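You operate a simulated robot arm through the tools that you are given. There is no shell and no other tool.

The job below is to be done with a simulated robot arm. You get a single attempt, and the scene is never put back.

TASK
Pump oil onto the white pad once, oil both steel rails, then push the blue slider along them.
Fine: set the pad on the black mat under the spout to pump; put it back; the slider goes to the rail end by the steel plate; leave the oil can in its holder. A coat counts when it lies all over at full strength: go over it till it gets no stronger.

The check looks at the end state, three seconds after you hand in, the way a careful person would. Anything else that was tipped, shoved, dropped, spilled or broken makes it a failure.

THE ROBOT
A 7-joint arm with a two-finger parallel gripper, fixed in place. Base frame: the origin is at the foot of the arm, x ahead of it, y to its left, z up. Units: cm, degrees, N and s.
Its first joint turns from -166.0 to 166.0 degrees. Payload 4.4 kg.
Tool frame: the origin (TCP) lies between the finger pads and is the grasp point; the fingertips stand 2.3 cm ahead of it; z points along the fingers, y is the line along which they close. Largest opening 9.4 cm; finger width 3.8, thickness 1; the body of the gripper, 5.4 by 9.6 cm, starts 3.9 cm behind the TCP.
Orientation is that of the tool frame in the base frame, as [roll, pitch, yaw] about the fixed x, y, z axes, in that order (R = Rz(yaw) Ry(pitch) Rx(roll)). With the fingers straight down and closing along the base's y, the tool's x points along the base's -x, its y along +y and its z along -z.

THE INTERFACE
- The arm moves only by the tool jog_arm. Its argument "motion" is a list of rows, each a list of 7 numbers: the opening in per cent of the stroke, from 0 (shut) to 100 (fully open), then the shift along the tool's x, y, z in units of 30 mm (1.0 is 30 mm), then the turn, a rotation vector about the tool's x, y, z in units of 4 degrees (1.0 is 4 degrees). In form: [[jaw, dx, dy, dz, rx, ry, rz], ...]. A call has 1 to 20 rows; each row shifts and turns the commanded pose from where the row before left it, along the tool's axes as they then stand. A call with a number of a shift or a turn outside -1 to 1 is refused whole. Each row takes 0.2 s and may step no farther than 5 cm and 8.6 degrees from the row before; otherwise, or with a gripper value out of range, the whole call is refused. Where a pose cannot be reached the arm comes as near as it can. A force on the tool above 90 N (or 10 N above the force at the start of the call, whichever is more), or a blocked arm, ends the call early, and 0.2 s more pass. The fingers move at their own pace (about 10.8 cm/s each) and stop on an object; they squeeze with about 34 N. The grip force told is the motor's: it shows also when the fingers shut on nothing. Time passes only in rows, and 0.2 s behind the last, so rows that do not move let the fingers close. The reply holds the time, the measured pose of the TCP, the force on the tool along the base axes, the opening and the grip force, in the units named above and with some noise, with the torque about the TCP (base axes, N m) and any sound that the robot's microphone picked up.
- Cameras (640 x 400 px; columns grow to the right, rows downward): "scene" is fixed at [39.99, 64.94, 157.74]; the picture's right is [-1.00, -0.04, 0.00], its down [-0.02, 0.51, -0.86] and it looks along [0.04, -0.86, -0.51] (base axes); focal length 333 px, centre (320, 200). "wrist" rides on the gripper at [8.6, 1.6, -7.4] in the tool frame; the picture's right is [-0.18, 0.98, 0.00], its down [-0.58, -0.11, -0.81] and it looks along [-0.79, -0.15, 0.59] (tool axes); focal length 243 px, centre (320, 200).
- capture(camera): a new picture of that camera. No time passes.
- measure_at(camera, pixels): for up to 12 pixels [column, row] of the newest picture of that camera ("zoom" is the newest enlarged one), the place [x, y, z] in the base frame of the surface seen there, good to about 0.2 cm. No time passes.
- enlarge(camera, box): a new picture of the part [left, top, right, bottom] of that camera's present view, enlarged. No time passes.
- sign_off(): hands the job in; it is judged then, once.

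Open the gripper and draw the arm clear of the work before you hand the job in, unless the task says otherwise.

The tools are called after "Call:" as a command line: name --pt "numbers of a row" for each row, then --argument value for the rest, lists and objects as JSON in quotes. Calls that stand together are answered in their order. jog_arm: Moves the arm, as the interface text tells. Its arguments: {"type":"object","properties":{"motion":{"type":"array"}},"required":["motion"]} The other tools are called the same way: capture (camera) takes a picture; measure_at (camera, pixels) gives the place of the surface under pixels of a picture; enlarge (camera, box) takes an enlarged picture of a part of a camera's view; sign_off () hands the job in.

At the start:

```text
time_s: 0.0
tool_pos: [41.45, -47.78, 115.5]
ee_rot: [-180.0, -0.1, -180.0]
wrist_force: [0.7, 0.4, 0.1]
ft_torque: [0.03, 0.01, 0.0]
opening: 9.41
finger_force: 0.1
```

scene: 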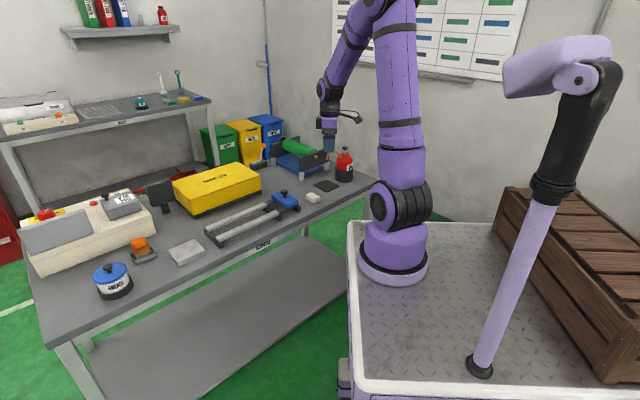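
wrist: 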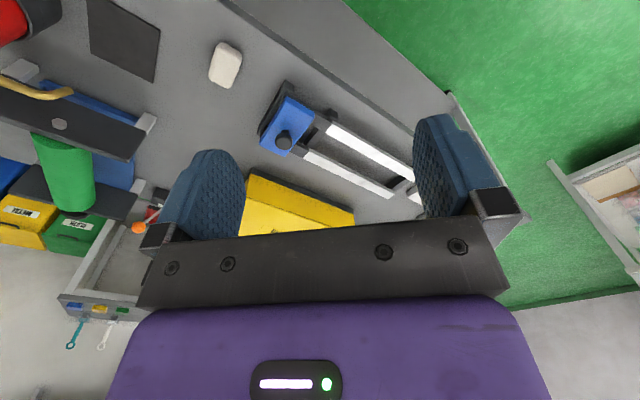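

The scene shows the rails near (245,220), the blue slider at (287,200), the white pad at (313,197), the black mat at (327,185) and the red oil can at (344,165). I enlarge those parts to see details.

Call:
enlarge --camera "scene" --box '[190, 130, 390, 255]'

Call:
enlarge --camera "scene" --box '[290, 130, 370, 210]'

Call:
capture --camera "wrist"

```text
3.20 times, centred on (290, 192) of scene
```

zoom: 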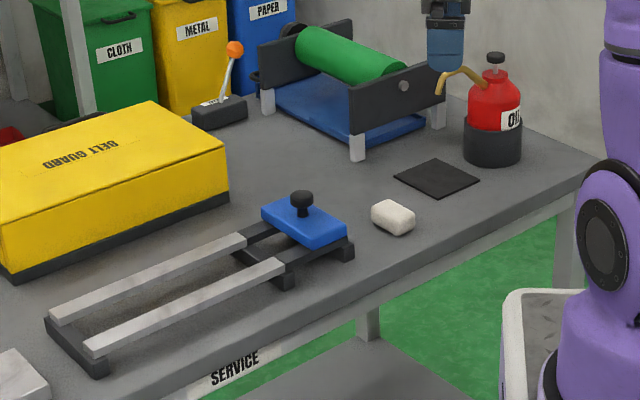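

```text
5.00 times, centred on (330, 170) of scene
```

zoom: 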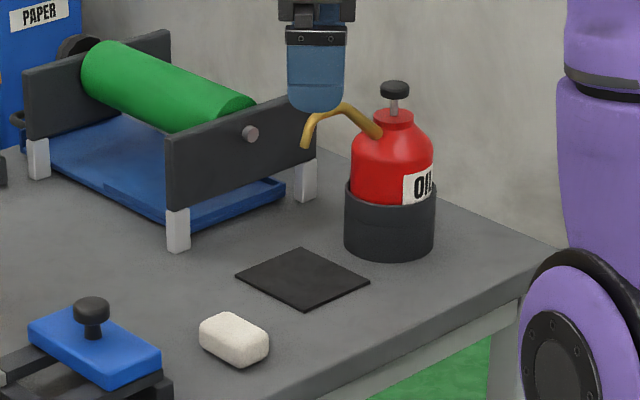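

```text
taken
```

wrist: 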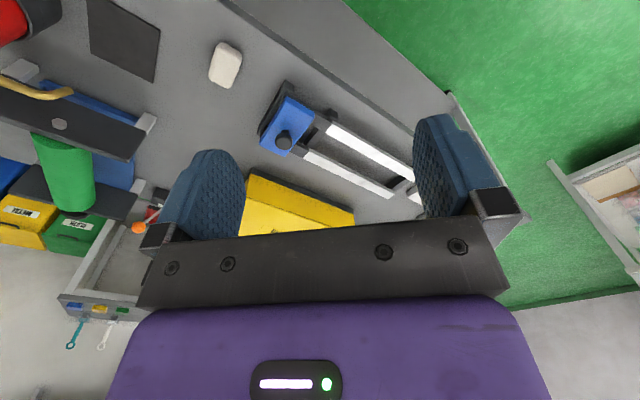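

Next I measure key points: the can, spout tip, mat, pad and slider in the zoom picture, plus rail points in the scene picture.

Call:
measure_at --camera "zoom" --pixels '[[394, 88], [304, 146], [345, 108], [390, 160], [236, 276], [302, 249], [369, 281], [305, 309], [233, 325], [235, 352], [92, 300], [390, 256]]'

Call:
capture --camera "scene"

Call:
measure_at --camera "wrist" --pixels '[[327, 128], [413, 178], [305, 152], [388, 193], [283, 140], [290, 98], [224, 65], [122, 45], [215, 45], [230, 85], [262, 135], [310, 115]]'

```text
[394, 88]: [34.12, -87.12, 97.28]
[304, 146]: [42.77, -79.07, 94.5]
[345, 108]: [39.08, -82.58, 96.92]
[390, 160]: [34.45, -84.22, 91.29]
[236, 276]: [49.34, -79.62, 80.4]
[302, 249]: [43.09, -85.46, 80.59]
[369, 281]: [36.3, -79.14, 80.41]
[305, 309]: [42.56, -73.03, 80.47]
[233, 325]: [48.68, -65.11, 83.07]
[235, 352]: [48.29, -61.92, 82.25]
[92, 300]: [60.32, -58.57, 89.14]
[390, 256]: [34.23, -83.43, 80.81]
```

```text
taken
```

scene: 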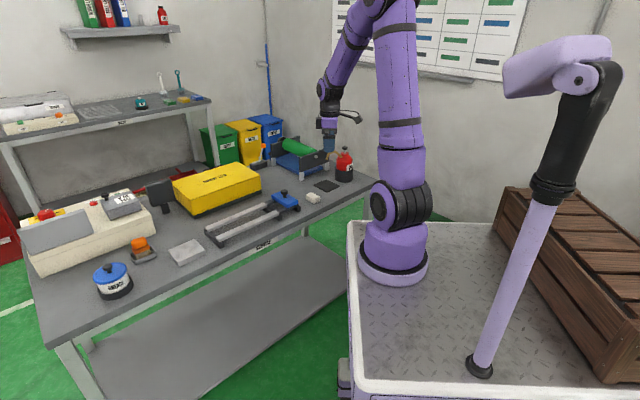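

```text
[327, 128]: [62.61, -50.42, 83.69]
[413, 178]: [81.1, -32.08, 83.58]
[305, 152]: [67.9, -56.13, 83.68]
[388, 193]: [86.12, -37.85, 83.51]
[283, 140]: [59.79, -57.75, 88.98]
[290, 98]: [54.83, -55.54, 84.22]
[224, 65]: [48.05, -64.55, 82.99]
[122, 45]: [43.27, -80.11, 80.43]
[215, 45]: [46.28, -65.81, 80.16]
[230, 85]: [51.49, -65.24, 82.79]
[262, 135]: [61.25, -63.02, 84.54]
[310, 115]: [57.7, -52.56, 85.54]
```

Table top is at z≈80.3; the pad is around (48.5,-64.5), top z≈83. I enlarge the wrist view around the pad (224,65) and rails for their orientation and size.

Call:
enlarge --camera "wrist" --box '[180, 20, 300, 95]'

Call:
enlarge --camera "scene" --box '[195, 180, 305, 249]'

```text
5.33 times, centred on (240, 58) of wrist
```

zoom: 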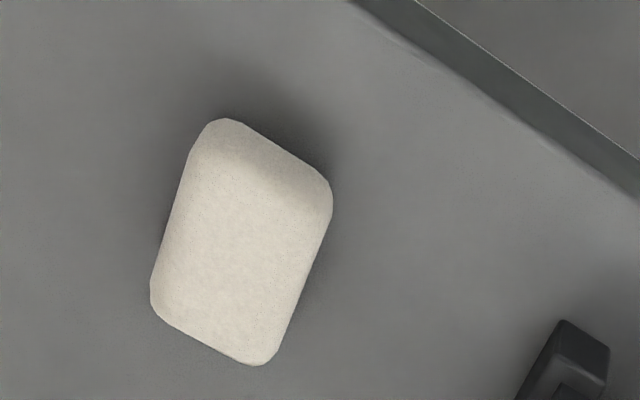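

```text
5.80 times, centred on (250, 214) of scene
```

zoom: 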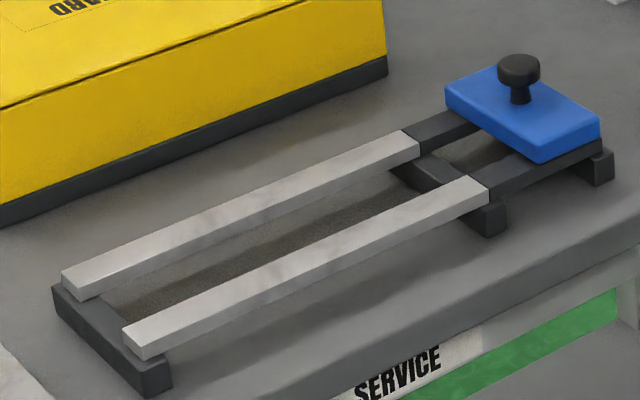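

The steel rails are separate from the dark dock where the slider is parked. I measure rail corners in this zoom.

Call:
measure_at --camera "zoom" --pixels '[[405, 133], [416, 146], [65, 276], [78, 292], [463, 180], [486, 190], [127, 332], [143, 350], [518, 60], [450, 85], [540, 155], [598, 115]]'

Call:
measure_at --camera "zoom" --pixels '[[495, 70], [520, 95], [575, 135], [410, 160], [300, 205], [300, 260], [160, 375], [60, 300], [20, 370], [380, 60], [250, 110], [480, 220]]'

```text
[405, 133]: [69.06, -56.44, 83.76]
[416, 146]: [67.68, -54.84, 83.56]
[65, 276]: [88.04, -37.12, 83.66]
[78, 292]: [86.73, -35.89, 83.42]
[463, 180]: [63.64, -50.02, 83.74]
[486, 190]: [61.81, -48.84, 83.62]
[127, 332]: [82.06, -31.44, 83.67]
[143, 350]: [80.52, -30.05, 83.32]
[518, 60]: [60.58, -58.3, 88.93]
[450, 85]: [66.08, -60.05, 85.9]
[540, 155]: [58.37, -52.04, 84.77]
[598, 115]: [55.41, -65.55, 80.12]
```

```text
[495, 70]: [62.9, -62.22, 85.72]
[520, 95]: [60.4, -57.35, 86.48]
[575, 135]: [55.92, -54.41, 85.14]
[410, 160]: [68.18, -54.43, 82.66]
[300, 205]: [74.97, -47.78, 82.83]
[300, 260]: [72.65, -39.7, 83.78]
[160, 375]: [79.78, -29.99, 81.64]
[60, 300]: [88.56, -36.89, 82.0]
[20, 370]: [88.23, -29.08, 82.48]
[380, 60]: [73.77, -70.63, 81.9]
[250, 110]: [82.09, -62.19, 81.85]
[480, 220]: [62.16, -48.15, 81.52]
```

Rails run at 45° from about (62.7,-49.4)/(68.4,-55.6) to (81.3,-30.8)/(87.4,-36.5), top z≈83.65. Now I measure the pad edges in the wrist zoom.

Call:
enlarge --camera "wrist" --box '[180, 20, 300, 95]'

Call:
measure_at --camera "zoom" --pixels '[[218, 124], [322, 182], [328, 205], [265, 360], [160, 308], [155, 285], [240, 240], [270, 160], [215, 325], [190, 210], [290, 270], [200, 135]]'

```text
5.33 times, centred on (240, 58) of wrist
```

zoom: 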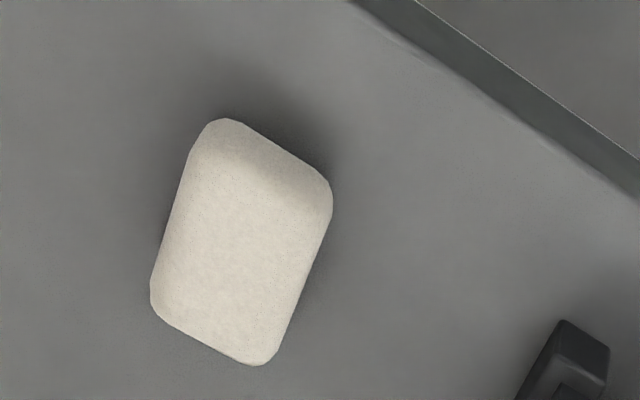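

```text
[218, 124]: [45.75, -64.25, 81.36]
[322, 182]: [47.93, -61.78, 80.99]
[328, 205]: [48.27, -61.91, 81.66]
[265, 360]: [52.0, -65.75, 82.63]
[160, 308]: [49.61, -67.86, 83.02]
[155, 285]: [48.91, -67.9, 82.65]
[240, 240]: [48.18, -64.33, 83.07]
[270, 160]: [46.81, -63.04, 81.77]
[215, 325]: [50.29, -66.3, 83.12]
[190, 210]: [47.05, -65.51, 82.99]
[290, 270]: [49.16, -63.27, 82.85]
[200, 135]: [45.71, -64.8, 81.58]
```

The pad is centred at ~(48.8,-65.0), 5.4 cm long along (0.71,-0.71), ~3.9 cm wide, and the spout tip hangs right above the mat centre at z≈94.5, so I'll need a tilted grip. First I turn the tool 45° about its z so the fingers close along the rail direction, staying high.

Call:
jog_arm --pt "100 0 0 0 0 0 0.9375" --pt "100 0 0 0 0 0 0.9375" --pt "100 0 0 0 0 0 0.9375" --pt "100 0 0 0 0 0 0.9375" --pt "100 0 0 0 0 0 0.9375" --pt "100 0 0 0 0 0 0.9375" --pt "100 0 0 0 0 0 0.9375" --pt "100 0 0 0 0 0 0.9375" --pt "100 0 0 0 0 0 0.9375" --pt "100 0 0 0 0 0 0.9375" --pt "100 0 0 0 0 0 0.9375" --pt "100 0 0 0 0 0 0.9375"

```text
time_s: 2.6
tool_pos: [41.37, -47.68, 115.51]
ee_rot: [-180.0, 0.0, 135.0]
wrist_force: [0.1, 0.6, -0.5]
ft_torque: [0.04, -0.02, -0.02]
opening: 9.39
finger_force: 0.1
```

The yaw is now 135°, so tool x = (-0.707,0.707), y = (0.707,0.707). I look from the wrist and the scene to check surroundings.

Call:
capture --camera "wrist"

Call:
enlarge --camera "scene" --box '[260, 60, 420, 210]'

```text
taken
```

wrist: 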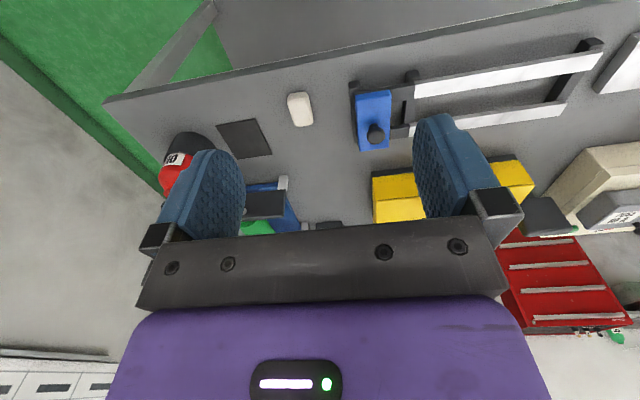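

```text
2.67 times, centred on (340, 135) of scene
```

zoom: 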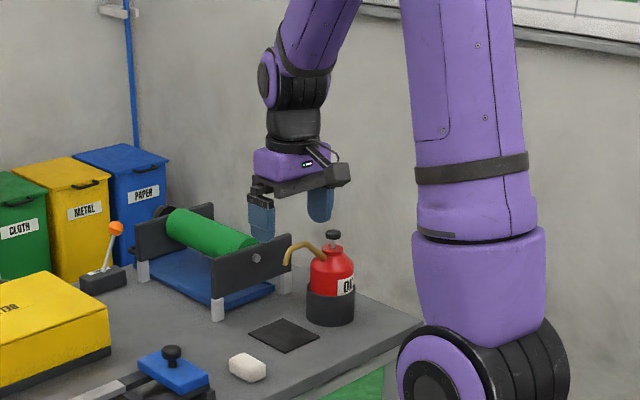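

The gripper is clear. I measure the roller stand corner near the mat and the can head/spout again in this zoom, as they bound the space around the mat.

Call:
measure_at --camera "zoom" --pixels '[[217, 316], [214, 262], [288, 238], [287, 288], [212, 285], [333, 234], [333, 246], [287, 262], [306, 243], [318, 250], [334, 255], [256, 258]]'

Call:
enlarge --camera "wrist" --box '[140, 70, 420, 245]'

```text
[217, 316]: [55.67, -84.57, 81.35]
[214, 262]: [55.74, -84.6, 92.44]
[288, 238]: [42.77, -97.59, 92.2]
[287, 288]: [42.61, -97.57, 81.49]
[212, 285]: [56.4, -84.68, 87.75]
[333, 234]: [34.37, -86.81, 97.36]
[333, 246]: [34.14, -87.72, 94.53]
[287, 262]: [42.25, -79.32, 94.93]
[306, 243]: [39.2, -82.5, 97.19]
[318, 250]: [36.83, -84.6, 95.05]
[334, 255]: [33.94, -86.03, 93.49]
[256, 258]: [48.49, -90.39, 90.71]
```

```text
2.29 times, centred on (280, 158) of wrist
```

zoom: 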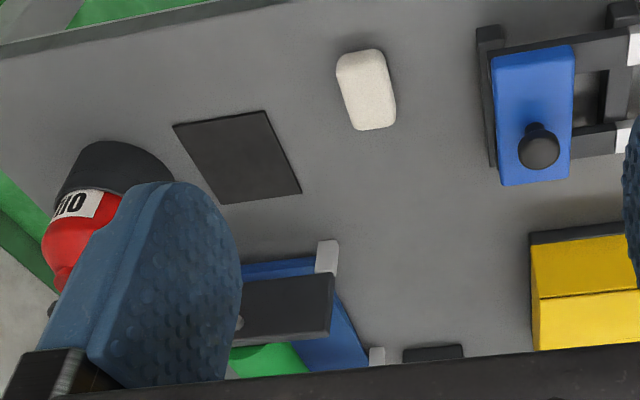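

The roller stand's near plate is at n≈99 (n=(x−y)/√2), well behind the mat (n≈86), and the spout runs from the can along the mat's centre line. I tilt the tool 30° back (body toward the robot) and then move above the pad, at about z=95.

Call:
jog_arm --pt "100 0 0 0 0 -0.9375 0" --pt "100 0 0 0 0 -0.9375 0" --pt "100 0 0 0 0 -0.9375 0" --pt "100 0 0 0 0 -0.9375 0" --pt "100 0 0 0 0 -0.9375 0" --pt "100 0 0 0 0 -0.9375 0" --pt "100 0 0 0 0 -0.9375 0" --pt "100 0 0 0 0 -0.9375 0" --pt "100 -0.149 -0.233 0.856 0 0 0" --pt "100 -0.149 -0.233 0.856 0 0 0" --pt "100 -0.149 -0.233 0.856 0 0 0" --pt "100 -0.149 -0.233 0.856 0 0 0" --pt "100 -0.149 -0.233 0.856 0 0 0" --pt "100 -0.149 -0.233 0.856 0 0 0" --pt "100 -0.149 -0.233 0.856 0 0 0" --pt "100 -0.149 -0.233 0.856 0 0 0" --pt "100 -0.149 -0.233 0.856 0 0 0" --pt "100 -0.149 -0.233 0.856 0 0 0"

```text
time_s: 6.4
tool_pos: [48.39, -64.42, 95.39]
ee_rot: [-180.0, 30.0, 135.0]
wrist_force: [-1.0, -0.2, 1.1]
ft_torque: [0.03, 0.01, 0.01]
opening: 9.4
finger_force: 0.0
```

The tool is at (48.39,-64.42,95.39), tilted 30°. I check with the cameras where the pad lies relative to the fingers.

Call:
capture --camera "wrist"

Call:
enlarge --camera "scene" --box '[270, 110, 390, 220]'

```text
taken
```

wrist: 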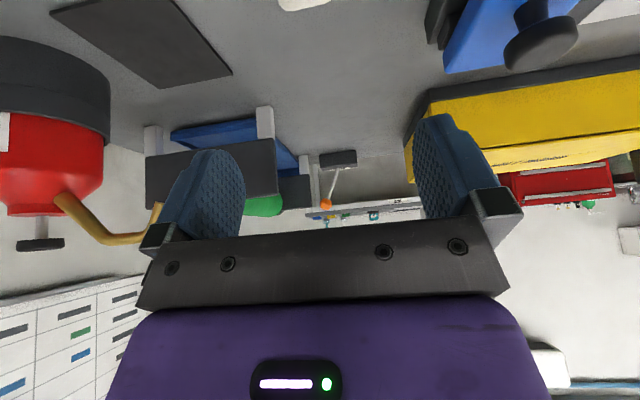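

```text
3.64 times, centred on (330, 165) of scene
```

zoom: 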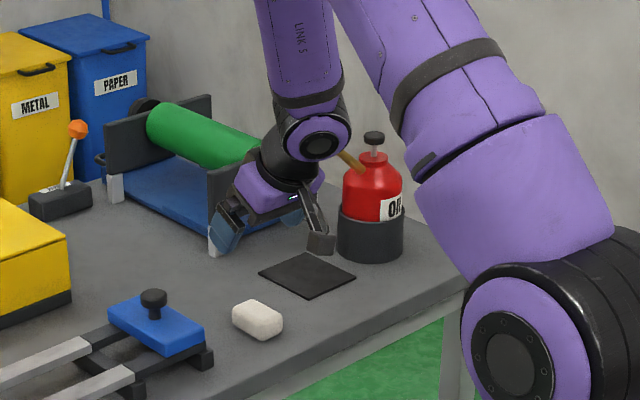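

The view is clear; the pad (top edge, around (305,3) in the wrist picture) lies centred between the fingers. I descend to about z=87 and look again.

Call:
jog_arm --pt "100 0.35 -0.01 0.606 0 0 0" --pt "100 0.35 -0.01 0.606 0 0 0" --pt "100 0.35 -0.01 0.606 0 0 0" --pt "100 0.35 -0.01 0.606 0 0 0"

Call:
capture --camera "wrist"

Call:
enlarge --camera "scene" --box '[280, 150, 360, 220]'

```text
time_s: 7.4
tool_pos: [48.18, -64.86, 87.04]
ee_rot: [-180.0, 30.0, 134.8]
wrist_force: [-0.4, 0.0, 1.3]
ft_torque: [0.0, -0.01, 0.0]
opening: 9.37
finger_force: 0.0
```

```text
taken
```

wrist: 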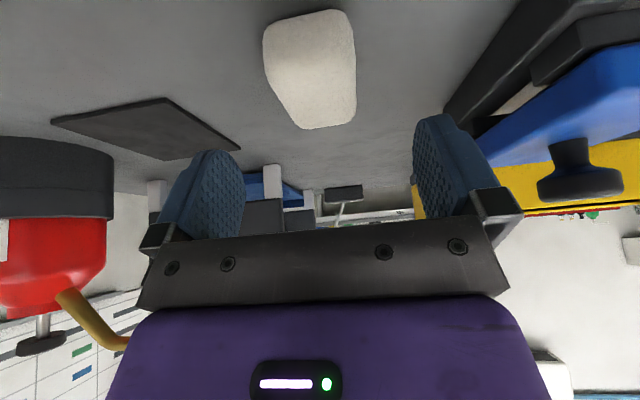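

```text
5.71 times, centred on (320, 185) of scene
```

zoom: 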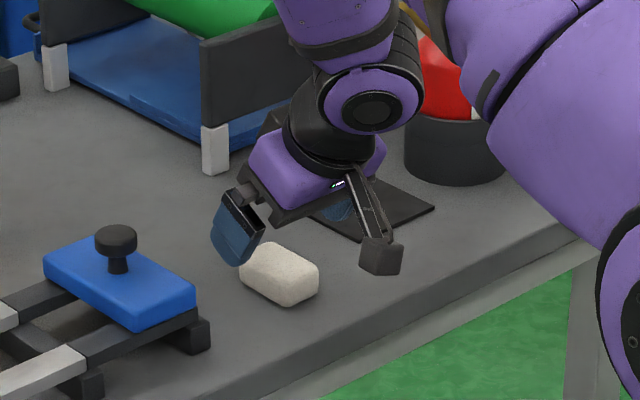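

The pad is between the fingers at (310,70) in the wrist view. I measure it accurately and read the pose again with a still row.

Call:
measure_at --camera "wrist" --pixels '[[268, 40], [353, 40], [275, 80], [355, 90], [298, 127], [352, 120], [310, 20], [310, 70], [315, 120], [325, 126], [205, 200], [445, 170]]'

Call:
jog_arm --pt "100 0 0 0 0 0 0"

```text
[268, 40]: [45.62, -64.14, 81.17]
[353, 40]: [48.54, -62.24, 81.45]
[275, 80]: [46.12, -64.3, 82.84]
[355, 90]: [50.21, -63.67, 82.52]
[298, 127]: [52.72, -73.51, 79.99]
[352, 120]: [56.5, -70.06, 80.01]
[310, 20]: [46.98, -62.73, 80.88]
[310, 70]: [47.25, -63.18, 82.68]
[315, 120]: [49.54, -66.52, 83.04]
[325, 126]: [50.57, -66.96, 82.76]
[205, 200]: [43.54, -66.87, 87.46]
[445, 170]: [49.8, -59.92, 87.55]
```

```text
time_s: 7.8
tool_pos: [48.22, -64.76, 86.89]
ee_rot: [180.0, 30.0, 135.0]
wrist_force: [0.4, 0.1, 0.4]
ft_torque: [0.01, 0.0, 0.03]
opening: 9.4
finger_force: 0.0
```

TCP is ~0.25 cm off in s from the pad centre (fingers mid s≈-11.8, pad s≈-11.45), so I correct that, go down to z≈83.9 and close on the pad.

Call:
jog_arm --pt "100 0.279 0.083 0.417 0 0 0" --pt "100 0.279 0 0.417 0 0 0" --pt "100 0 0 0 0 0 0"

Call:
capture --camera "wrist"

Call:
enlarge --camera "scene" --box '[280, 150, 360, 220]'

```text
time_s: 8.6
tool_pos: [48.35, -64.28, 84.01]
ee_rot: [-180.0, 30.0, 135.0]
wrist_force: [0.6, 0.0, 0.4]
ft_torque: [0.0, -0.02, -0.01]
opening: 9.39
finger_force: 0.2
```

```text
taken
```

wrist: 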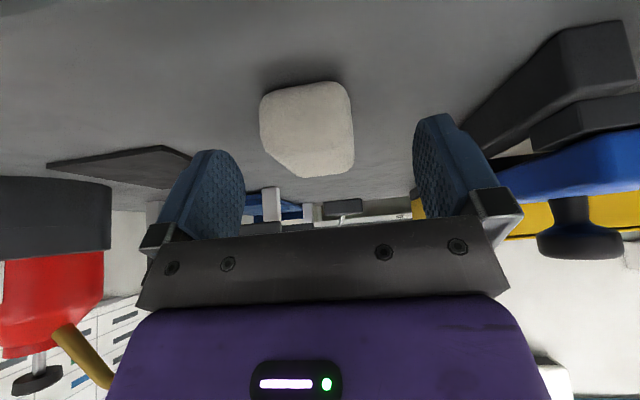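

```text
5.71 times, centred on (320, 185) of scene
```

zoom: 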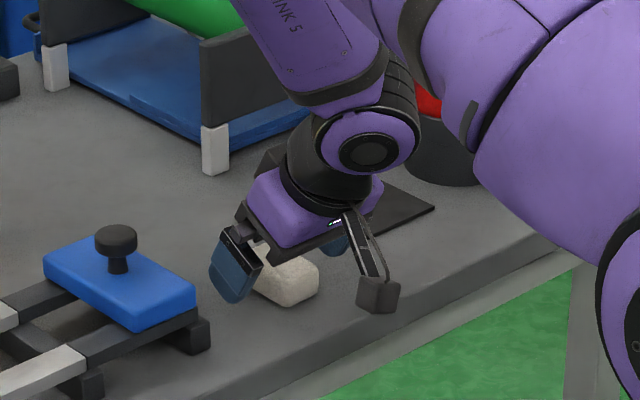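

Fingers straddle the pad, tips just above the table. I close on the pad now.

Call:
jog_arm --pt "50 0 0 0 0 0 0" --pt "20 0 0 0 0 0 0" --pt "0 0 0 0 0 0 0" --pt "0 0 0 0 0 0 0" --pt "0 0 0 0 0 0 0"

Call:
capture --camera "wrist"

```text
time_s: 9.8
tool_pos: [48.26, -64.46, 84.07]
ee_rot: [179.9, 29.9, 135.0]
wrist_force: [0.6, -0.3, 0.0]
ft_torque: [0.0, -0.01, -0.02]
opening: 3.9
finger_force: 33.5
```

```text
taken
```

wrist: 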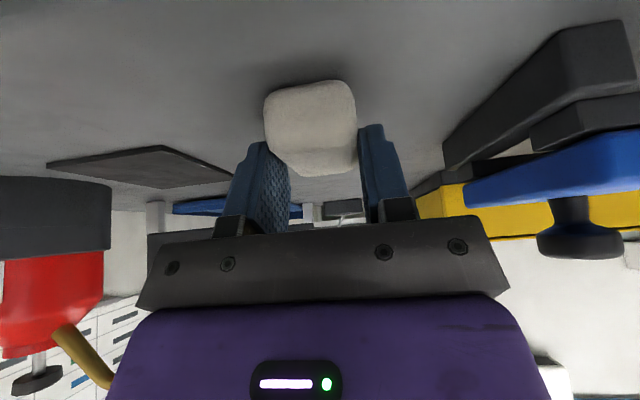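

The pad is gripped (opening 3.9, force 33.5 N). I lift it 1.3 cm and check that it hangs level.

Call:
jog_arm --pt "0 -0.108 0 -0.188 0 0 0" --pt "0 -0.108 0 -0.188 0 0 0" --pt "0 0 0 0 0 0 0"

Call:
capture --camera "wrist"

Call:
enlarge --camera "scene" --box '[280, 150, 360, 220]'

```text
time_s: 10.6
tool_pos: [48.17, -64.24, 85.38]
ee_rot: [-180.0, 30.0, 134.9]
wrist_force: [0.3, -1.0, 1.5]
ft_torque: [-0.13, 0.0, 0.0]
opening: 3.86
finger_force: 34.2
```

```text
taken
```

wrist: 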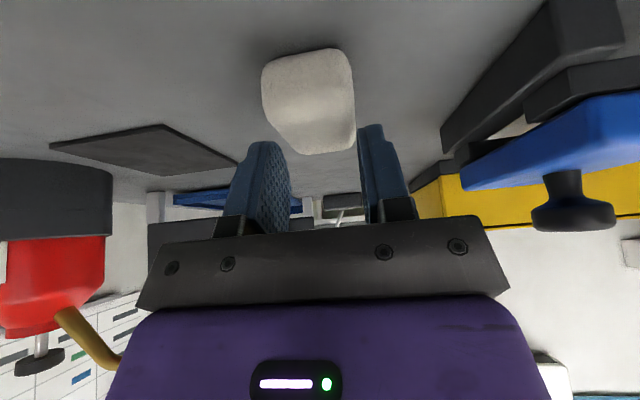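

```text
5.71 times, centred on (320, 185) of scene
```

zoom: 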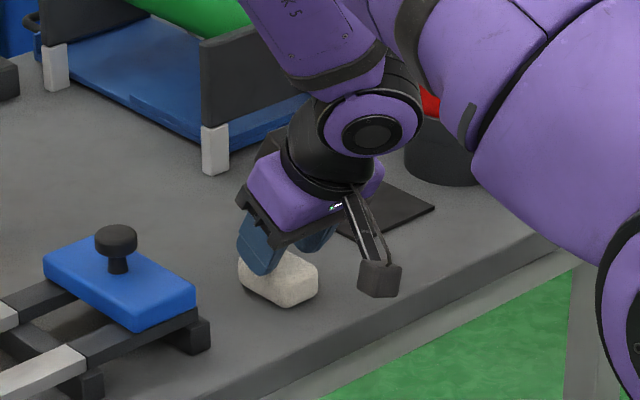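

In the wrist view the pad shifted from ~(310,125) to ~(308,100) relative to the fingers, so it may not have come up. I measure the pad's surface now.

Call:
measure_at --camera "wrist" --pixels '[[308, 60], [308, 85], [308, 110], [315, 140], [320, 150], [270, 90], [350, 90], [262, 145], [372, 128], [300, 30], [285, 170], [268, 60]]'

Call:
measure_at --camera "zoom" --pixels '[[290, 265], [270, 290], [300, 275], [280, 280], [300, 295], [245, 275], [314, 280], [250, 265], [320, 240], [280, 305], [312, 295], [300, 305]]'

```text
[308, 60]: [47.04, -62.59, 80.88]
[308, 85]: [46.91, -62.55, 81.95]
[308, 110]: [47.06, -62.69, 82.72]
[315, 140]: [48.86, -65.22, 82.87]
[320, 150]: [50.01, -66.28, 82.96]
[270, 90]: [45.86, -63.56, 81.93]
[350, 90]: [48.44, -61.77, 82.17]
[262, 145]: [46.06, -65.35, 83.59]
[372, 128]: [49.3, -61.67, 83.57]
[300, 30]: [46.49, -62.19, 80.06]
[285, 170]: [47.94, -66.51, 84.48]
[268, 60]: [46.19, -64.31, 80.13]
```

```text
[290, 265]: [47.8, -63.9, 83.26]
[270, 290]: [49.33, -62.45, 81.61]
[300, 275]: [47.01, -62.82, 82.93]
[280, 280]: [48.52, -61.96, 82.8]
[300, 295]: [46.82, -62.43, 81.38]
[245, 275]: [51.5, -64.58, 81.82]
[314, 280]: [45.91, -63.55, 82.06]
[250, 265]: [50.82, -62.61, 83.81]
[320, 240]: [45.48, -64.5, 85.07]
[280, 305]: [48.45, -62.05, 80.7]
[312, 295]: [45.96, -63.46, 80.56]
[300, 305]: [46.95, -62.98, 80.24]
```

The pad still rests on the table (top z≈83), so it slipped through the grip. I zoom in to see how the fingers touch it.

Call:
enlarge --camera "wrist" --box '[210, 30, 430, 240]'

Call:
enlarge --camera "scene" --box '[300, 175, 340, 210]'

```text
1.90 times, centred on (320, 135) of wrist
```

zoom: 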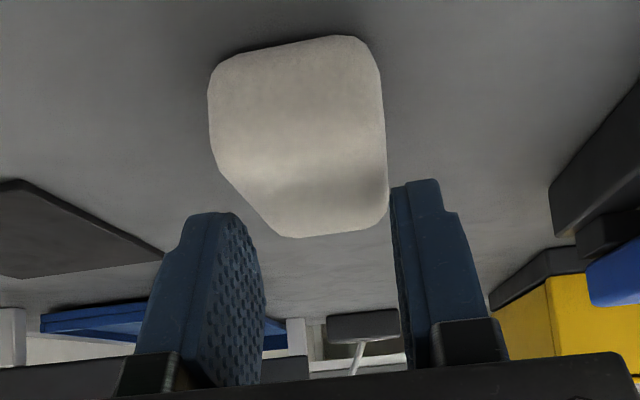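

```text
11.43 times, centred on (320, 192) of scene
```

zoom: 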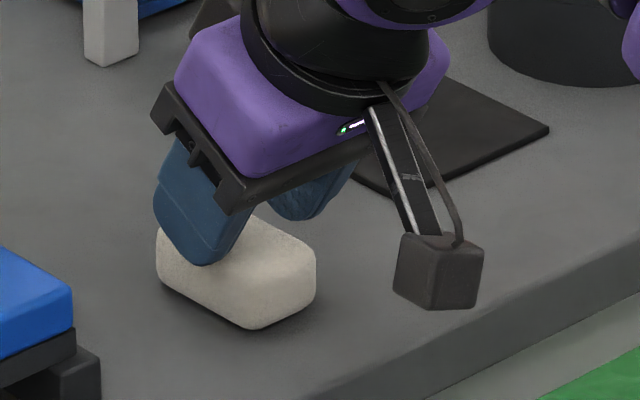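

The fingertips are rounded, so the grip sat too high on the pad's rounded edge. I open to 65 %, go down about 2.2 cm in small steps, and check the force before closing deeper.

Call:
jog_arm --pt "65 0 0 0 0 0 0" --pt "65 0 0 0 0 0 0" --pt "65 0.12 0 0.208 0 0 0" --pt "65 0.12 0 0.208 0 0 0" --pt "65 0.07 0 0.12 0 0 0" --pt "65 0.04 0 0.07 0 0 0" --pt "65 0 0 0 0 0 0"

Call:
capture --camera "wrist"

Call:
enlarge --camera "scene" --box '[300, 175, 340, 210]'

```text
time_s: 12.2
tool_pos: [48.2, -64.32, 83.22]
ee_rot: [-180.0, 30.0, 135.0]
wrist_force: [0.6, -0.5, -0.3]
ft_torque: [0.02, -0.04, 0.02]
opening: 6.14
finger_force: 0.0
```

```text
taken
```

wrist: 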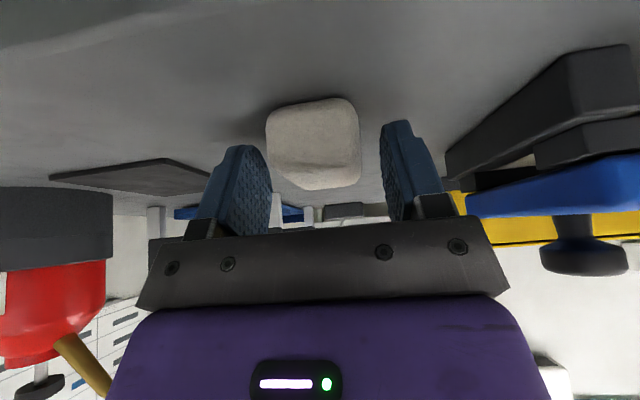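

```text
11.43 times, centred on (320, 192) of scene
```

zoom: 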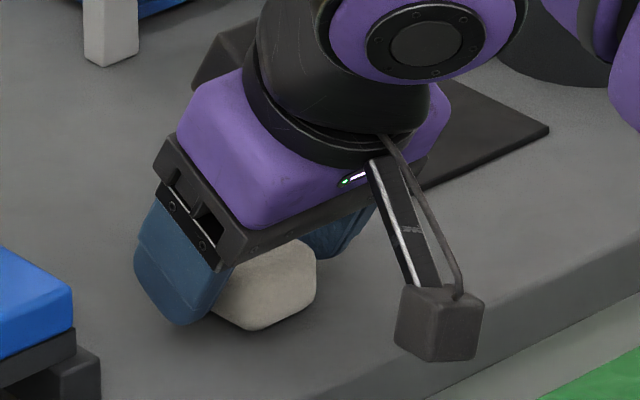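

The fingertips now reach close to the table with no contact force. I measure the fingertip height and the pad's extents.

Call:
measure_at --camera "zoom" --pixels '[[180, 320], [165, 305], [200, 315], [180, 326], [145, 270], [250, 327], [315, 285], [270, 260], [300, 250], [420, 350], [440, 300], [240, 290]]'

Call:
measure_at --camera "wrist" --pixels '[[240, 152], [395, 130], [270, 120], [350, 102], [270, 150], [358, 150], [310, 110], [310, 140], [315, 165], [320, 180], [345, 185], [355, 175]]'

```text
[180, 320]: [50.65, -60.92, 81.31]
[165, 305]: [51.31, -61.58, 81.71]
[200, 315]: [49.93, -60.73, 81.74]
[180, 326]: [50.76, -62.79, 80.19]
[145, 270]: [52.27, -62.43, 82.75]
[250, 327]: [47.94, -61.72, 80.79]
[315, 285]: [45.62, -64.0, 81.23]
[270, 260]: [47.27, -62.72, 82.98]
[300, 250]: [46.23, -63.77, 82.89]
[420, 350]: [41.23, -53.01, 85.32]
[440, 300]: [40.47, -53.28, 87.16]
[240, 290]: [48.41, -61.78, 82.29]
```

```text
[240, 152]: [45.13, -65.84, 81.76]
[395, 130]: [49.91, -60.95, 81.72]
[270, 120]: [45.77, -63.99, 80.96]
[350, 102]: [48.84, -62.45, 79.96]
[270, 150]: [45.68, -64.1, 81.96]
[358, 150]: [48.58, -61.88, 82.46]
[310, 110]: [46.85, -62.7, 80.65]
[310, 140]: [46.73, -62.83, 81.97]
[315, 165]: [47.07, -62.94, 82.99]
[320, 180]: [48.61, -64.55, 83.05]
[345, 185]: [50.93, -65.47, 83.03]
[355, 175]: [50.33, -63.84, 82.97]
```

Lowest fingertip is ~81.2, so I can go 0.55 cm lower; then I close and lift 1.2 cm slowly.

Call:
jog_arm --pt "65 0.046 0 0.08 0 0 0" --pt "65 0.046 0 0.08 0 0 0" --pt "65 0 0 0 0 0 0" --pt "30 0 0 0 0 0 0" --pt "0 0 0 0 0 0 0" --pt "0 0 0 0 0 0 0" --pt "0 0 0 0 0 0 0"

Call:
jog_arm --pt "0 -0.03 0 -0.052 0 0 0" --pt "0 -0.03 0 -0.052 0 0 0" --pt "0 -0.03 0 -0.052 0 0 0" --pt "0 -0.03 0 -0.052 0 0 0" --pt "0 -0.03 0 -0.052 0 0 0" --pt "0 -0.03 0 -0.052 0 0 0" --pt "0 0 0 0 0 0 0"

Call:
capture --camera "wrist"

Call:
enlarge --camera "scene" --box '[300, 175, 340, 210]'

```text
time_s: 13.8
tool_pos: [48.35, -64.26, 83.02]
ee_rot: [180.0, 30.3, 135.0]
wrist_force: [8.5, 21.0, 73.8]
ft_torque: [0.98, -0.15, -0.05]
opening: 3.95
finger_force: 33.8
```

```text
time_s: 15.4
tool_pos: [48.2, -64.28, 83.76]
ee_rot: [179.9, 30.0, 135.0]
wrist_force: [0.5, -0.2, 0.0]
ft_torque: [0.01, -0.03, 0.0]
opening: 3.87
finger_force: 33.5
```

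```text
taken
```

wrist: 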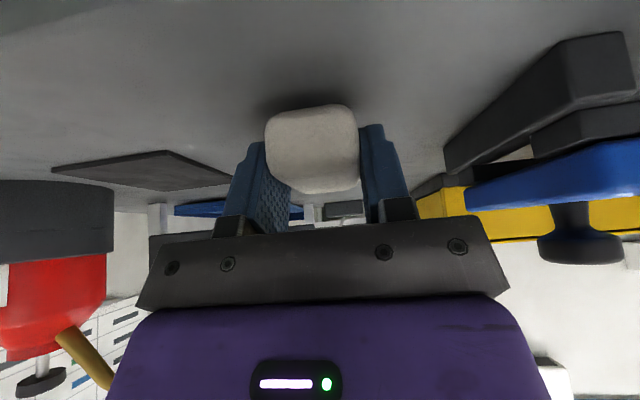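

```text
11.43 times, centred on (320, 192) of scene
```

zoom: 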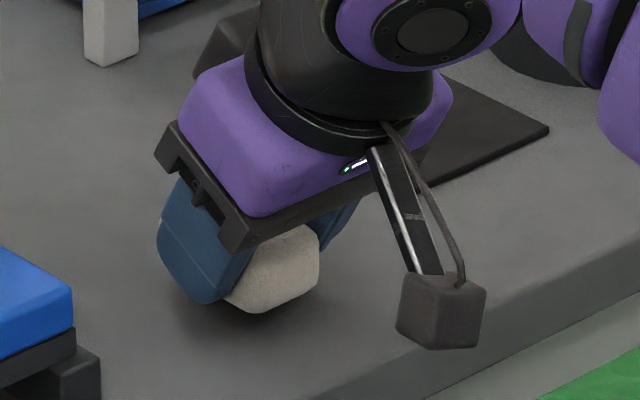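

The pad now hangs in the grip with a shadow underneath (force back to ~0). I measure its height and level.

Call:
measure_at --camera "zoom" --pixels '[[262, 308], [230, 300], [315, 285], [262, 250], [305, 235], [240, 275], [317, 255], [205, 300], [262, 316], [240, 320], [280, 300], [300, 240]]'

Call:
measure_at --camera "wrist" --pixels '[[310, 112], [310, 130], [310, 150], [310, 165], [315, 175], [320, 188], [275, 125], [350, 115], [275, 160], [355, 160], [290, 175], [350, 183]]'

```text
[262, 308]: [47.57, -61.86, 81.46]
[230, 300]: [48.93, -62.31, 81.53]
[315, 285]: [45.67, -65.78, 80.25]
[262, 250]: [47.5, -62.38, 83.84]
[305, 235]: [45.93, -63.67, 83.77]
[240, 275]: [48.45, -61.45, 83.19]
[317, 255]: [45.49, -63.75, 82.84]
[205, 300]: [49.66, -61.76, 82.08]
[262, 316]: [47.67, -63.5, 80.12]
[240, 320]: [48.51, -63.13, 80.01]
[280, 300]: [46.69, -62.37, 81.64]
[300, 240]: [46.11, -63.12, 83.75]
```

```text
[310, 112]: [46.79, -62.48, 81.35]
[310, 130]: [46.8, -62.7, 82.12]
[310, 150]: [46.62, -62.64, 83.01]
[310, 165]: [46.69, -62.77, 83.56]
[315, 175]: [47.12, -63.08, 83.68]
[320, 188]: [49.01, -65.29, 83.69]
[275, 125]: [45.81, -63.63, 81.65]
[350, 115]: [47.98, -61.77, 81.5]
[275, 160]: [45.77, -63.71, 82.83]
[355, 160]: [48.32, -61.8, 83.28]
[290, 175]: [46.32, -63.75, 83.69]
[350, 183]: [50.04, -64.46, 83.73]
```

The pad is held level (top z≈83.7, bottom ≈81). I carry it low along −d to be abreast of the mat (s≈-25.7), staying at n≈80 before sliding it under the spout.

Call:
jog_arm --pt "0 -0.033 0 -0.058 0 0 0" --pt "0 -0.014 -0.4793 0.008 0 0 0" --pt "0 -0.014 -0.4793 0.008 0 0 0" --pt "0 -0.014 -0.4793 0.008 0 0 0" --pt "0 -0.014 -0.4793 0.008 0 0 0" --pt "0 -0.014 -0.4793 0.008 0 0 0" --pt "0 -0.014 -0.4793 0.008 0 0 0" --pt "0 -0.014 -0.4793 0.008 0 0 0" --pt "0 -0.014 -0.4793 0.008 0 0 0" --pt "0 -0.014 -0.4793 0.008 0 0 0" --pt "0 -0.014 -0.4793 0.008 0 0 0" --pt "0 0 0 0 0 0 0"

Call:
capture --camera "wrist"

Call:
enlarge --camera "scene" --box '[290, 130, 370, 210]'

```text
time_s: 18.0
tool_pos: [38.27, -74.95, 84.22]
ee_rot: [179.9, 29.9, 135.1]
wrist_force: [-0.1, 0.1, -0.3]
ft_torque: [0.0, 0.02, 0.0]
opening: 3.9
finger_force: 34.1
```

```text
taken
```

wrist: 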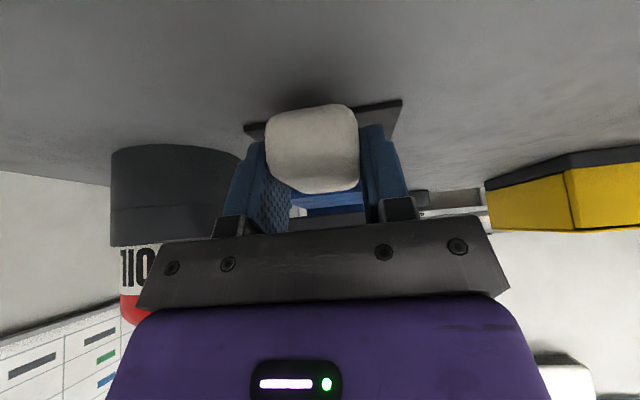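

```text
5.00 times, centred on (330, 170) of scene
```

zoom: 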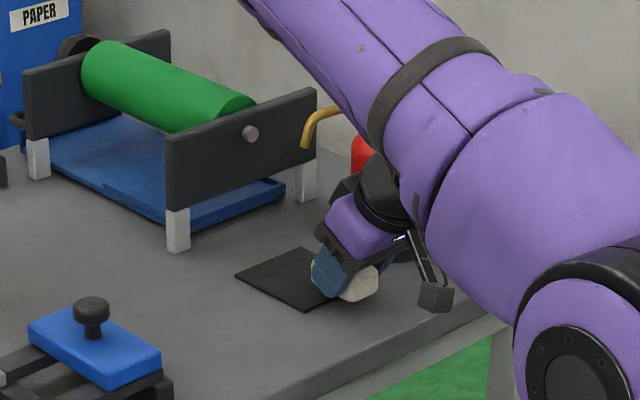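

The pad is at n≈80, s≈-25.9, just on the mat's near edge. I advance 3 cm of the remaining 5 toward the spout line, then check clearance.

Call:
jog_arm --pt "0 -0.284 0.01 0.187 0 0 0" --pt "0 -0.284 0.01 0.187 0 0 0" --pt "0 -0.284 0.01 0.187 0 0 0" --pt "0 0 0 0 0 0 0"

Call:
capture --camera "wrist"

Call:
enlarge --camera "scene" --box '[310, 145, 360, 195]'

```text
time_s: 19.0
tool_pos: [40.38, -76.96, 83.91]
ee_rot: [179.9, 29.9, 134.9]
wrist_force: [0.2, -0.3, -0.5]
ft_torque: [0.0, -0.05, -0.01]
opening: 3.93
finger_force: 34.3
```

```text
taken
```

wrist: 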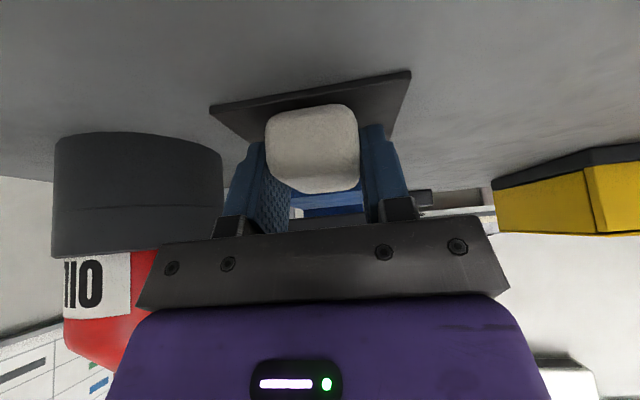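

```text
8.00 times, centred on (335, 170) of scene
```

zoom: 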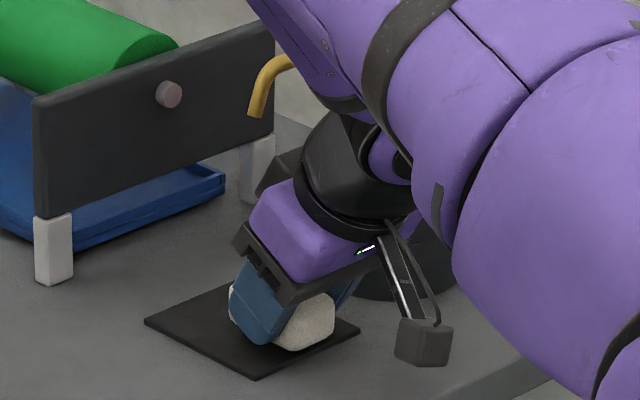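

The spout tip (253,115) still looks clear of the wrist. I measure distances between spout and the flange/wrist before going the last 2 cm.

Call:
measure_at --camera "zoom" --pixels '[[253, 115], [258, 95], [270, 65], [302, 165], [310, 150], [320, 125], [250, 212], [300, 182], [335, 105], [310, 80], [275, 35], [255, 110]]'

```text
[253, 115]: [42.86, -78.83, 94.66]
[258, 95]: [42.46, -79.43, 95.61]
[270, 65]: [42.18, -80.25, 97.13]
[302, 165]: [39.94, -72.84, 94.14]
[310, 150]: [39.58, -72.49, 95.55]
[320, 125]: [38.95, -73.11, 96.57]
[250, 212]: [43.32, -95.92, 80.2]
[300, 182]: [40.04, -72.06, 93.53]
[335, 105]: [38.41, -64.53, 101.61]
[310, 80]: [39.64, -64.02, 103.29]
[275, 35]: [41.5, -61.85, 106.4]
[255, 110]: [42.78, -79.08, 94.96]
```

The flange radius is ~3.6 cm and the spout tip will stay ~2 cm clear. I advance the remaining 2.5 cm to centre the pad under the spout and lower it onto the mat gently.

Call:
jog_arm --pt "0 -0.184 0.021 0.106 0 0 0" --pt "0 -0.184 0.021 0.106 0 0 0" --pt "0 -0.184 0.021 0.106 0 0 0" --pt "0 -0.184 0.021 0.106 0 0 0" --pt "0 0 0 0 0 0 0" --pt "0 0.025 0 0.0433 0 0 0" --pt "0 0.025 0 0.0433 0 0 0" --pt "0 0 0 0 0 0 0"

Call:
capture --camera "wrist"

Call:
enlarge --camera "scene" --box '[310, 145, 360, 195]'

```text
time_s: 20.8
tool_pos: [42.48, -78.51, 83.53]
ee_rot: [179.9, 30.0, 135.1]
wrist_force: [-0.8, 0.2, -0.6]
ft_torque: [-0.03, 0.0, -0.05]
opening: 3.87
finger_force: 33.4
```

```text
taken
```

wrist: 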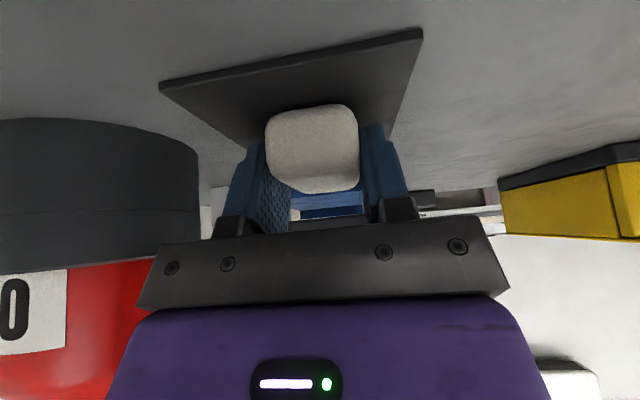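

```text
8.00 times, centred on (335, 170) of scene
```

zoom: 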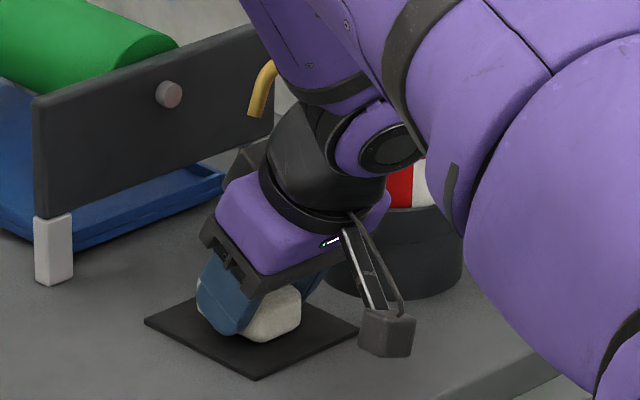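

Pad centre is at n≈86.05, s≈-25.5 — right under the spout. I lower the last ~0.2 cm, open to 65 %, and then check before retreating.

Call:
jog_arm --pt "0 0.017 0 0.029 0 0 0" --pt "0 0.017 0 0.029 0 0 0" --pt "0 0 0 0 0 0 0" --pt "20 0 0 0 0 0 0" --pt "50 0 0 0 0 0 0" --pt "65 0 0 0 0 0 0" --pt "65 0 0 0 0 0 0"

Call:
capture --camera "wrist"

```text
time_s: 22.4
tool_pos: [42.57, -78.55, 83.32]
ee_rot: [-179.9, 30.1, 135.0]
wrist_force: [-9.4, -7.9, 14.2]
ft_torque: [0.15, -0.01, 0.07]
opening: 5.6
finger_force: 0.2
```

```text
taken
```

wrist: 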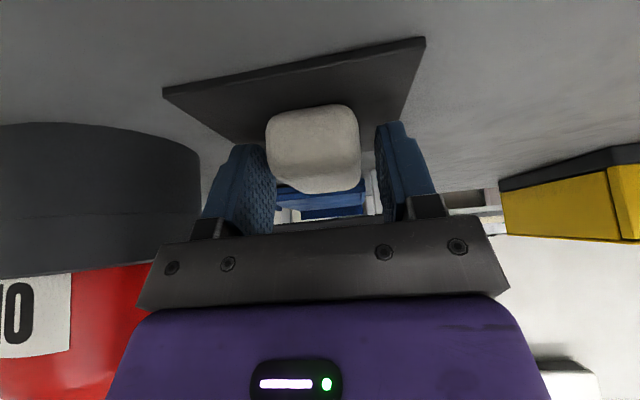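

The pad is released and there is a small fingertip contact with the mat; I lift 0.4 cm, then withdraw horizontally toward −n by 7 cm.

Call:
jog_arm --pt "65 -0.034 0 -0.058 0 0 0" --pt "65 -0.034 0 -0.058 0 0 0" --pt "75 0 0 0 0 0 0" --pt "75 0.404 0 -0.233 0 0 0" --pt "75 0.404 0 -0.233 0 0 0" --pt "75 0.404 0 -0.233 0 0 0" --pt "75 0.404 0 -0.233 0 0 0" --pt "75 0.404 0 -0.233 0 0 0" --pt "75 0 0 0 0 0 0"

Call:
capture --camera "wrist"

Call:
enlarge --camera "scene" --box '[300, 140, 370, 200]'

```text
time_s: 24.4
tool_pos: [37.56, -73.65, 83.62]
ee_rot: [-180.0, 30.0, 135.0]
wrist_force: [0.2, -0.4, -0.6]
ft_torque: [0.0, 0.01, 0.05]
opening: 7.05
finger_force: 0.1
```

```text
taken
```

wrist: 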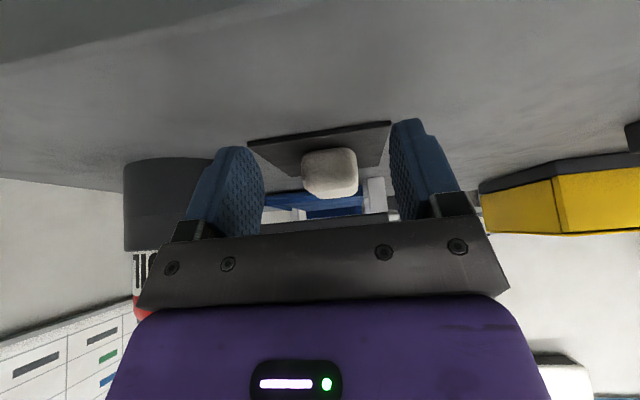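

```text
6.67 times, centred on (335, 170) of scene
```

zoom: 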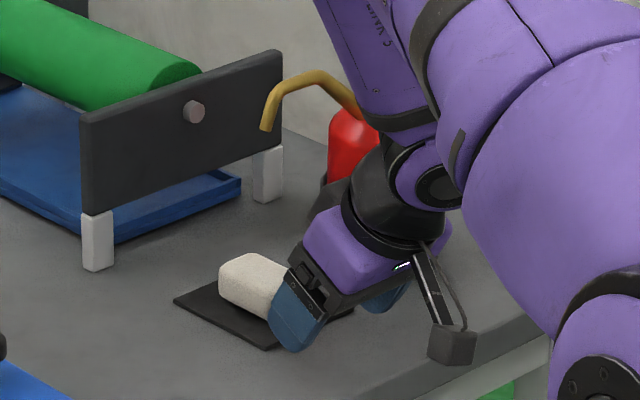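

The pad stays on the mat under the spout. I back away along the tool axis by 15 cm, close the jaws, and stand the tool upright.

Call:
jog_arm --pt "75 0 0 -0.833 0 0 0" --pt "75 0 0 -0.833 0 0 0" --pt "75 0 0 -0.833 0 0 0" --pt "50 0 0 -0.833 0 0 0" --pt "20 0 0 -0.833 0 0 0" --pt "0 0 0 -0.833 0 0 0" --pt "0 0 0 0 0 0.9375 0" --pt "0 0 0 0 0 0.9375 0" --pt "0 0 0 0 0 0.9375 0" --pt "0 0 0 0 0 0.9375 0" --pt "0 0 0 0 0 0.9375 0" --pt "0 0 0 0 0 0.9375 0" --pt "0 0 0 0 0 0.9375 0" --pt "0 0 0 0 0 0.9375 0" --pt "0 0 0 0 0 0 0"

Call:
capture --camera "wrist"

Call:
enlarge --camera "scene" --box '[270, 100, 390, 200]'

```text
time_s: 27.6
tool_pos: [32.35, -68.26, 96.58]
ee_rot: [-180.0, -0.1, 135.1]
wrist_force: [-0.1, 0.9, -1.0]
ft_torque: [-0.02, -0.02, 0.0]
opening: 0.0
finger_force: 33.8
```

```text
taken
```

wrist: 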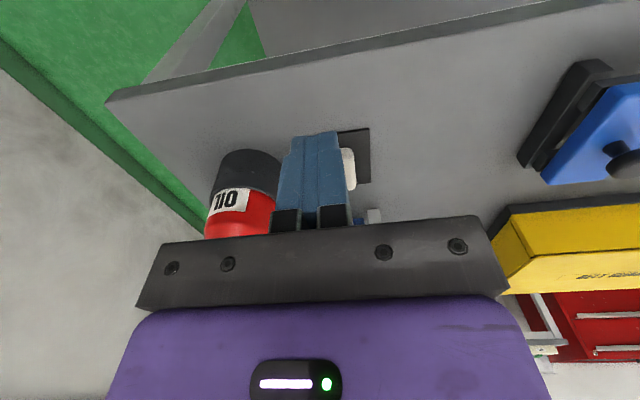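

```text
4.00 times, centred on (330, 150) of scene
```

zoom: 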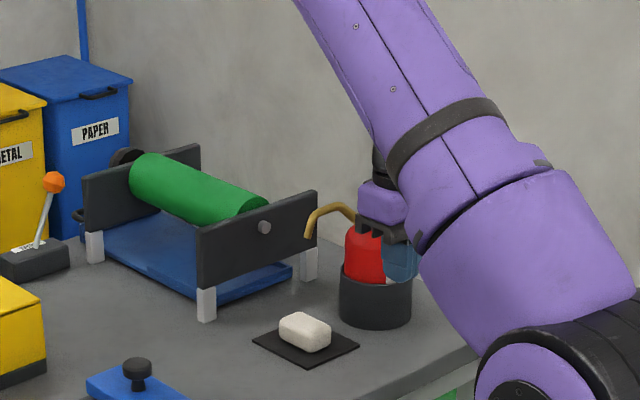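

The pad sits centrally on the mat. I measure its top against the spout tip to confirm alignment.

Call:
measure_at --camera "zoom" --pixels '[[304, 324], [282, 318], [328, 332], [303, 314], [308, 338], [308, 235], [312, 218], [281, 325], [330, 340], [309, 350], [252, 341], [358, 345]]'

```text
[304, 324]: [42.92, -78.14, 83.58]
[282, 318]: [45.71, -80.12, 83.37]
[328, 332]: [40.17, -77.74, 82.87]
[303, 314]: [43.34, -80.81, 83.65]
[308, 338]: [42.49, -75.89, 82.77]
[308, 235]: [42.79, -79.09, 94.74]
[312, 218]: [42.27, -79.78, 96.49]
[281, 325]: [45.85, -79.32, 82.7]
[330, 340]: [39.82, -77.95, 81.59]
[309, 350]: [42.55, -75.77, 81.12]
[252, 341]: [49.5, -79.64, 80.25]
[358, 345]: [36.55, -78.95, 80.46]
```

Pad top centre ≈(42.9,-78.6) versus spout tip ≈(42.8,-79.1): well under the spout. Now I rise to z≈111 and move above the pump head (≈(34.2,-87.3)) to look down on it.

Call:
jog_arm --pt "0 0 0 -0.933 0 0 0" --pt "0 0 0 -0.933 0 0 0" --pt "0 0 0 -0.933 0 0 0" --pt "0 0 0 -0.933 0 0 0" --pt "0 0 0 -0.933 0 0 0" --pt "0 -0.822 -0.675 0 0 0 0" --pt "0 -0.822 -0.675 0 0 0 0" --pt "0 -0.822 -0.675 0 0 0 0" --pt "0 -0.822 -0.675 0 0 0 0" --pt "0 -0.822 -0.675 0 0 0 0" --pt "0 -0.822 -0.675 0 0 0 0" --pt "0 0 0 0 0 0 0"

Call:
capture --camera "wrist"

Call:
enlarge --camera "scene" --box '[290, 90, 390, 200]'

```text
time_s: 30.2
tool_pos: [34.31, -87.38, 110.66]
ee_rot: [-180.0, -0.1, 135.0]
wrist_force: [-0.1, -0.1, -0.2]
ft_torque: [0.04, -0.02, 0.02]
opening: 0.01
finger_force: 33.9
```

```text
taken
```

wrist: 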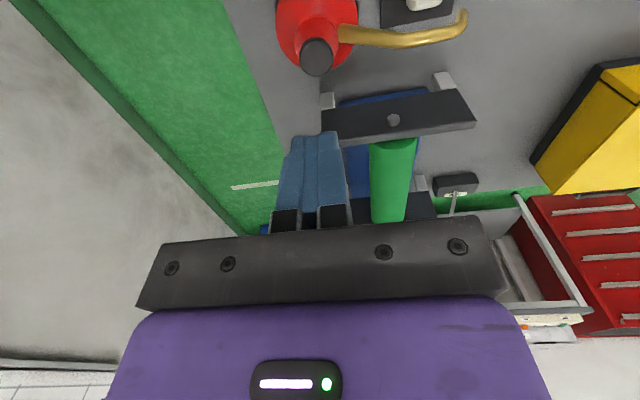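

```text
3.64 times, centred on (340, 145) of scene
```

zoom: 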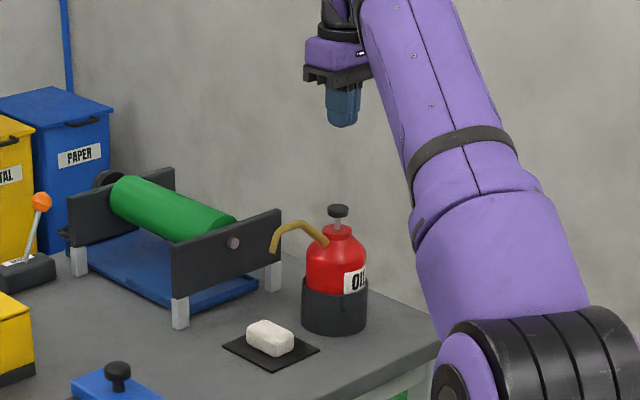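

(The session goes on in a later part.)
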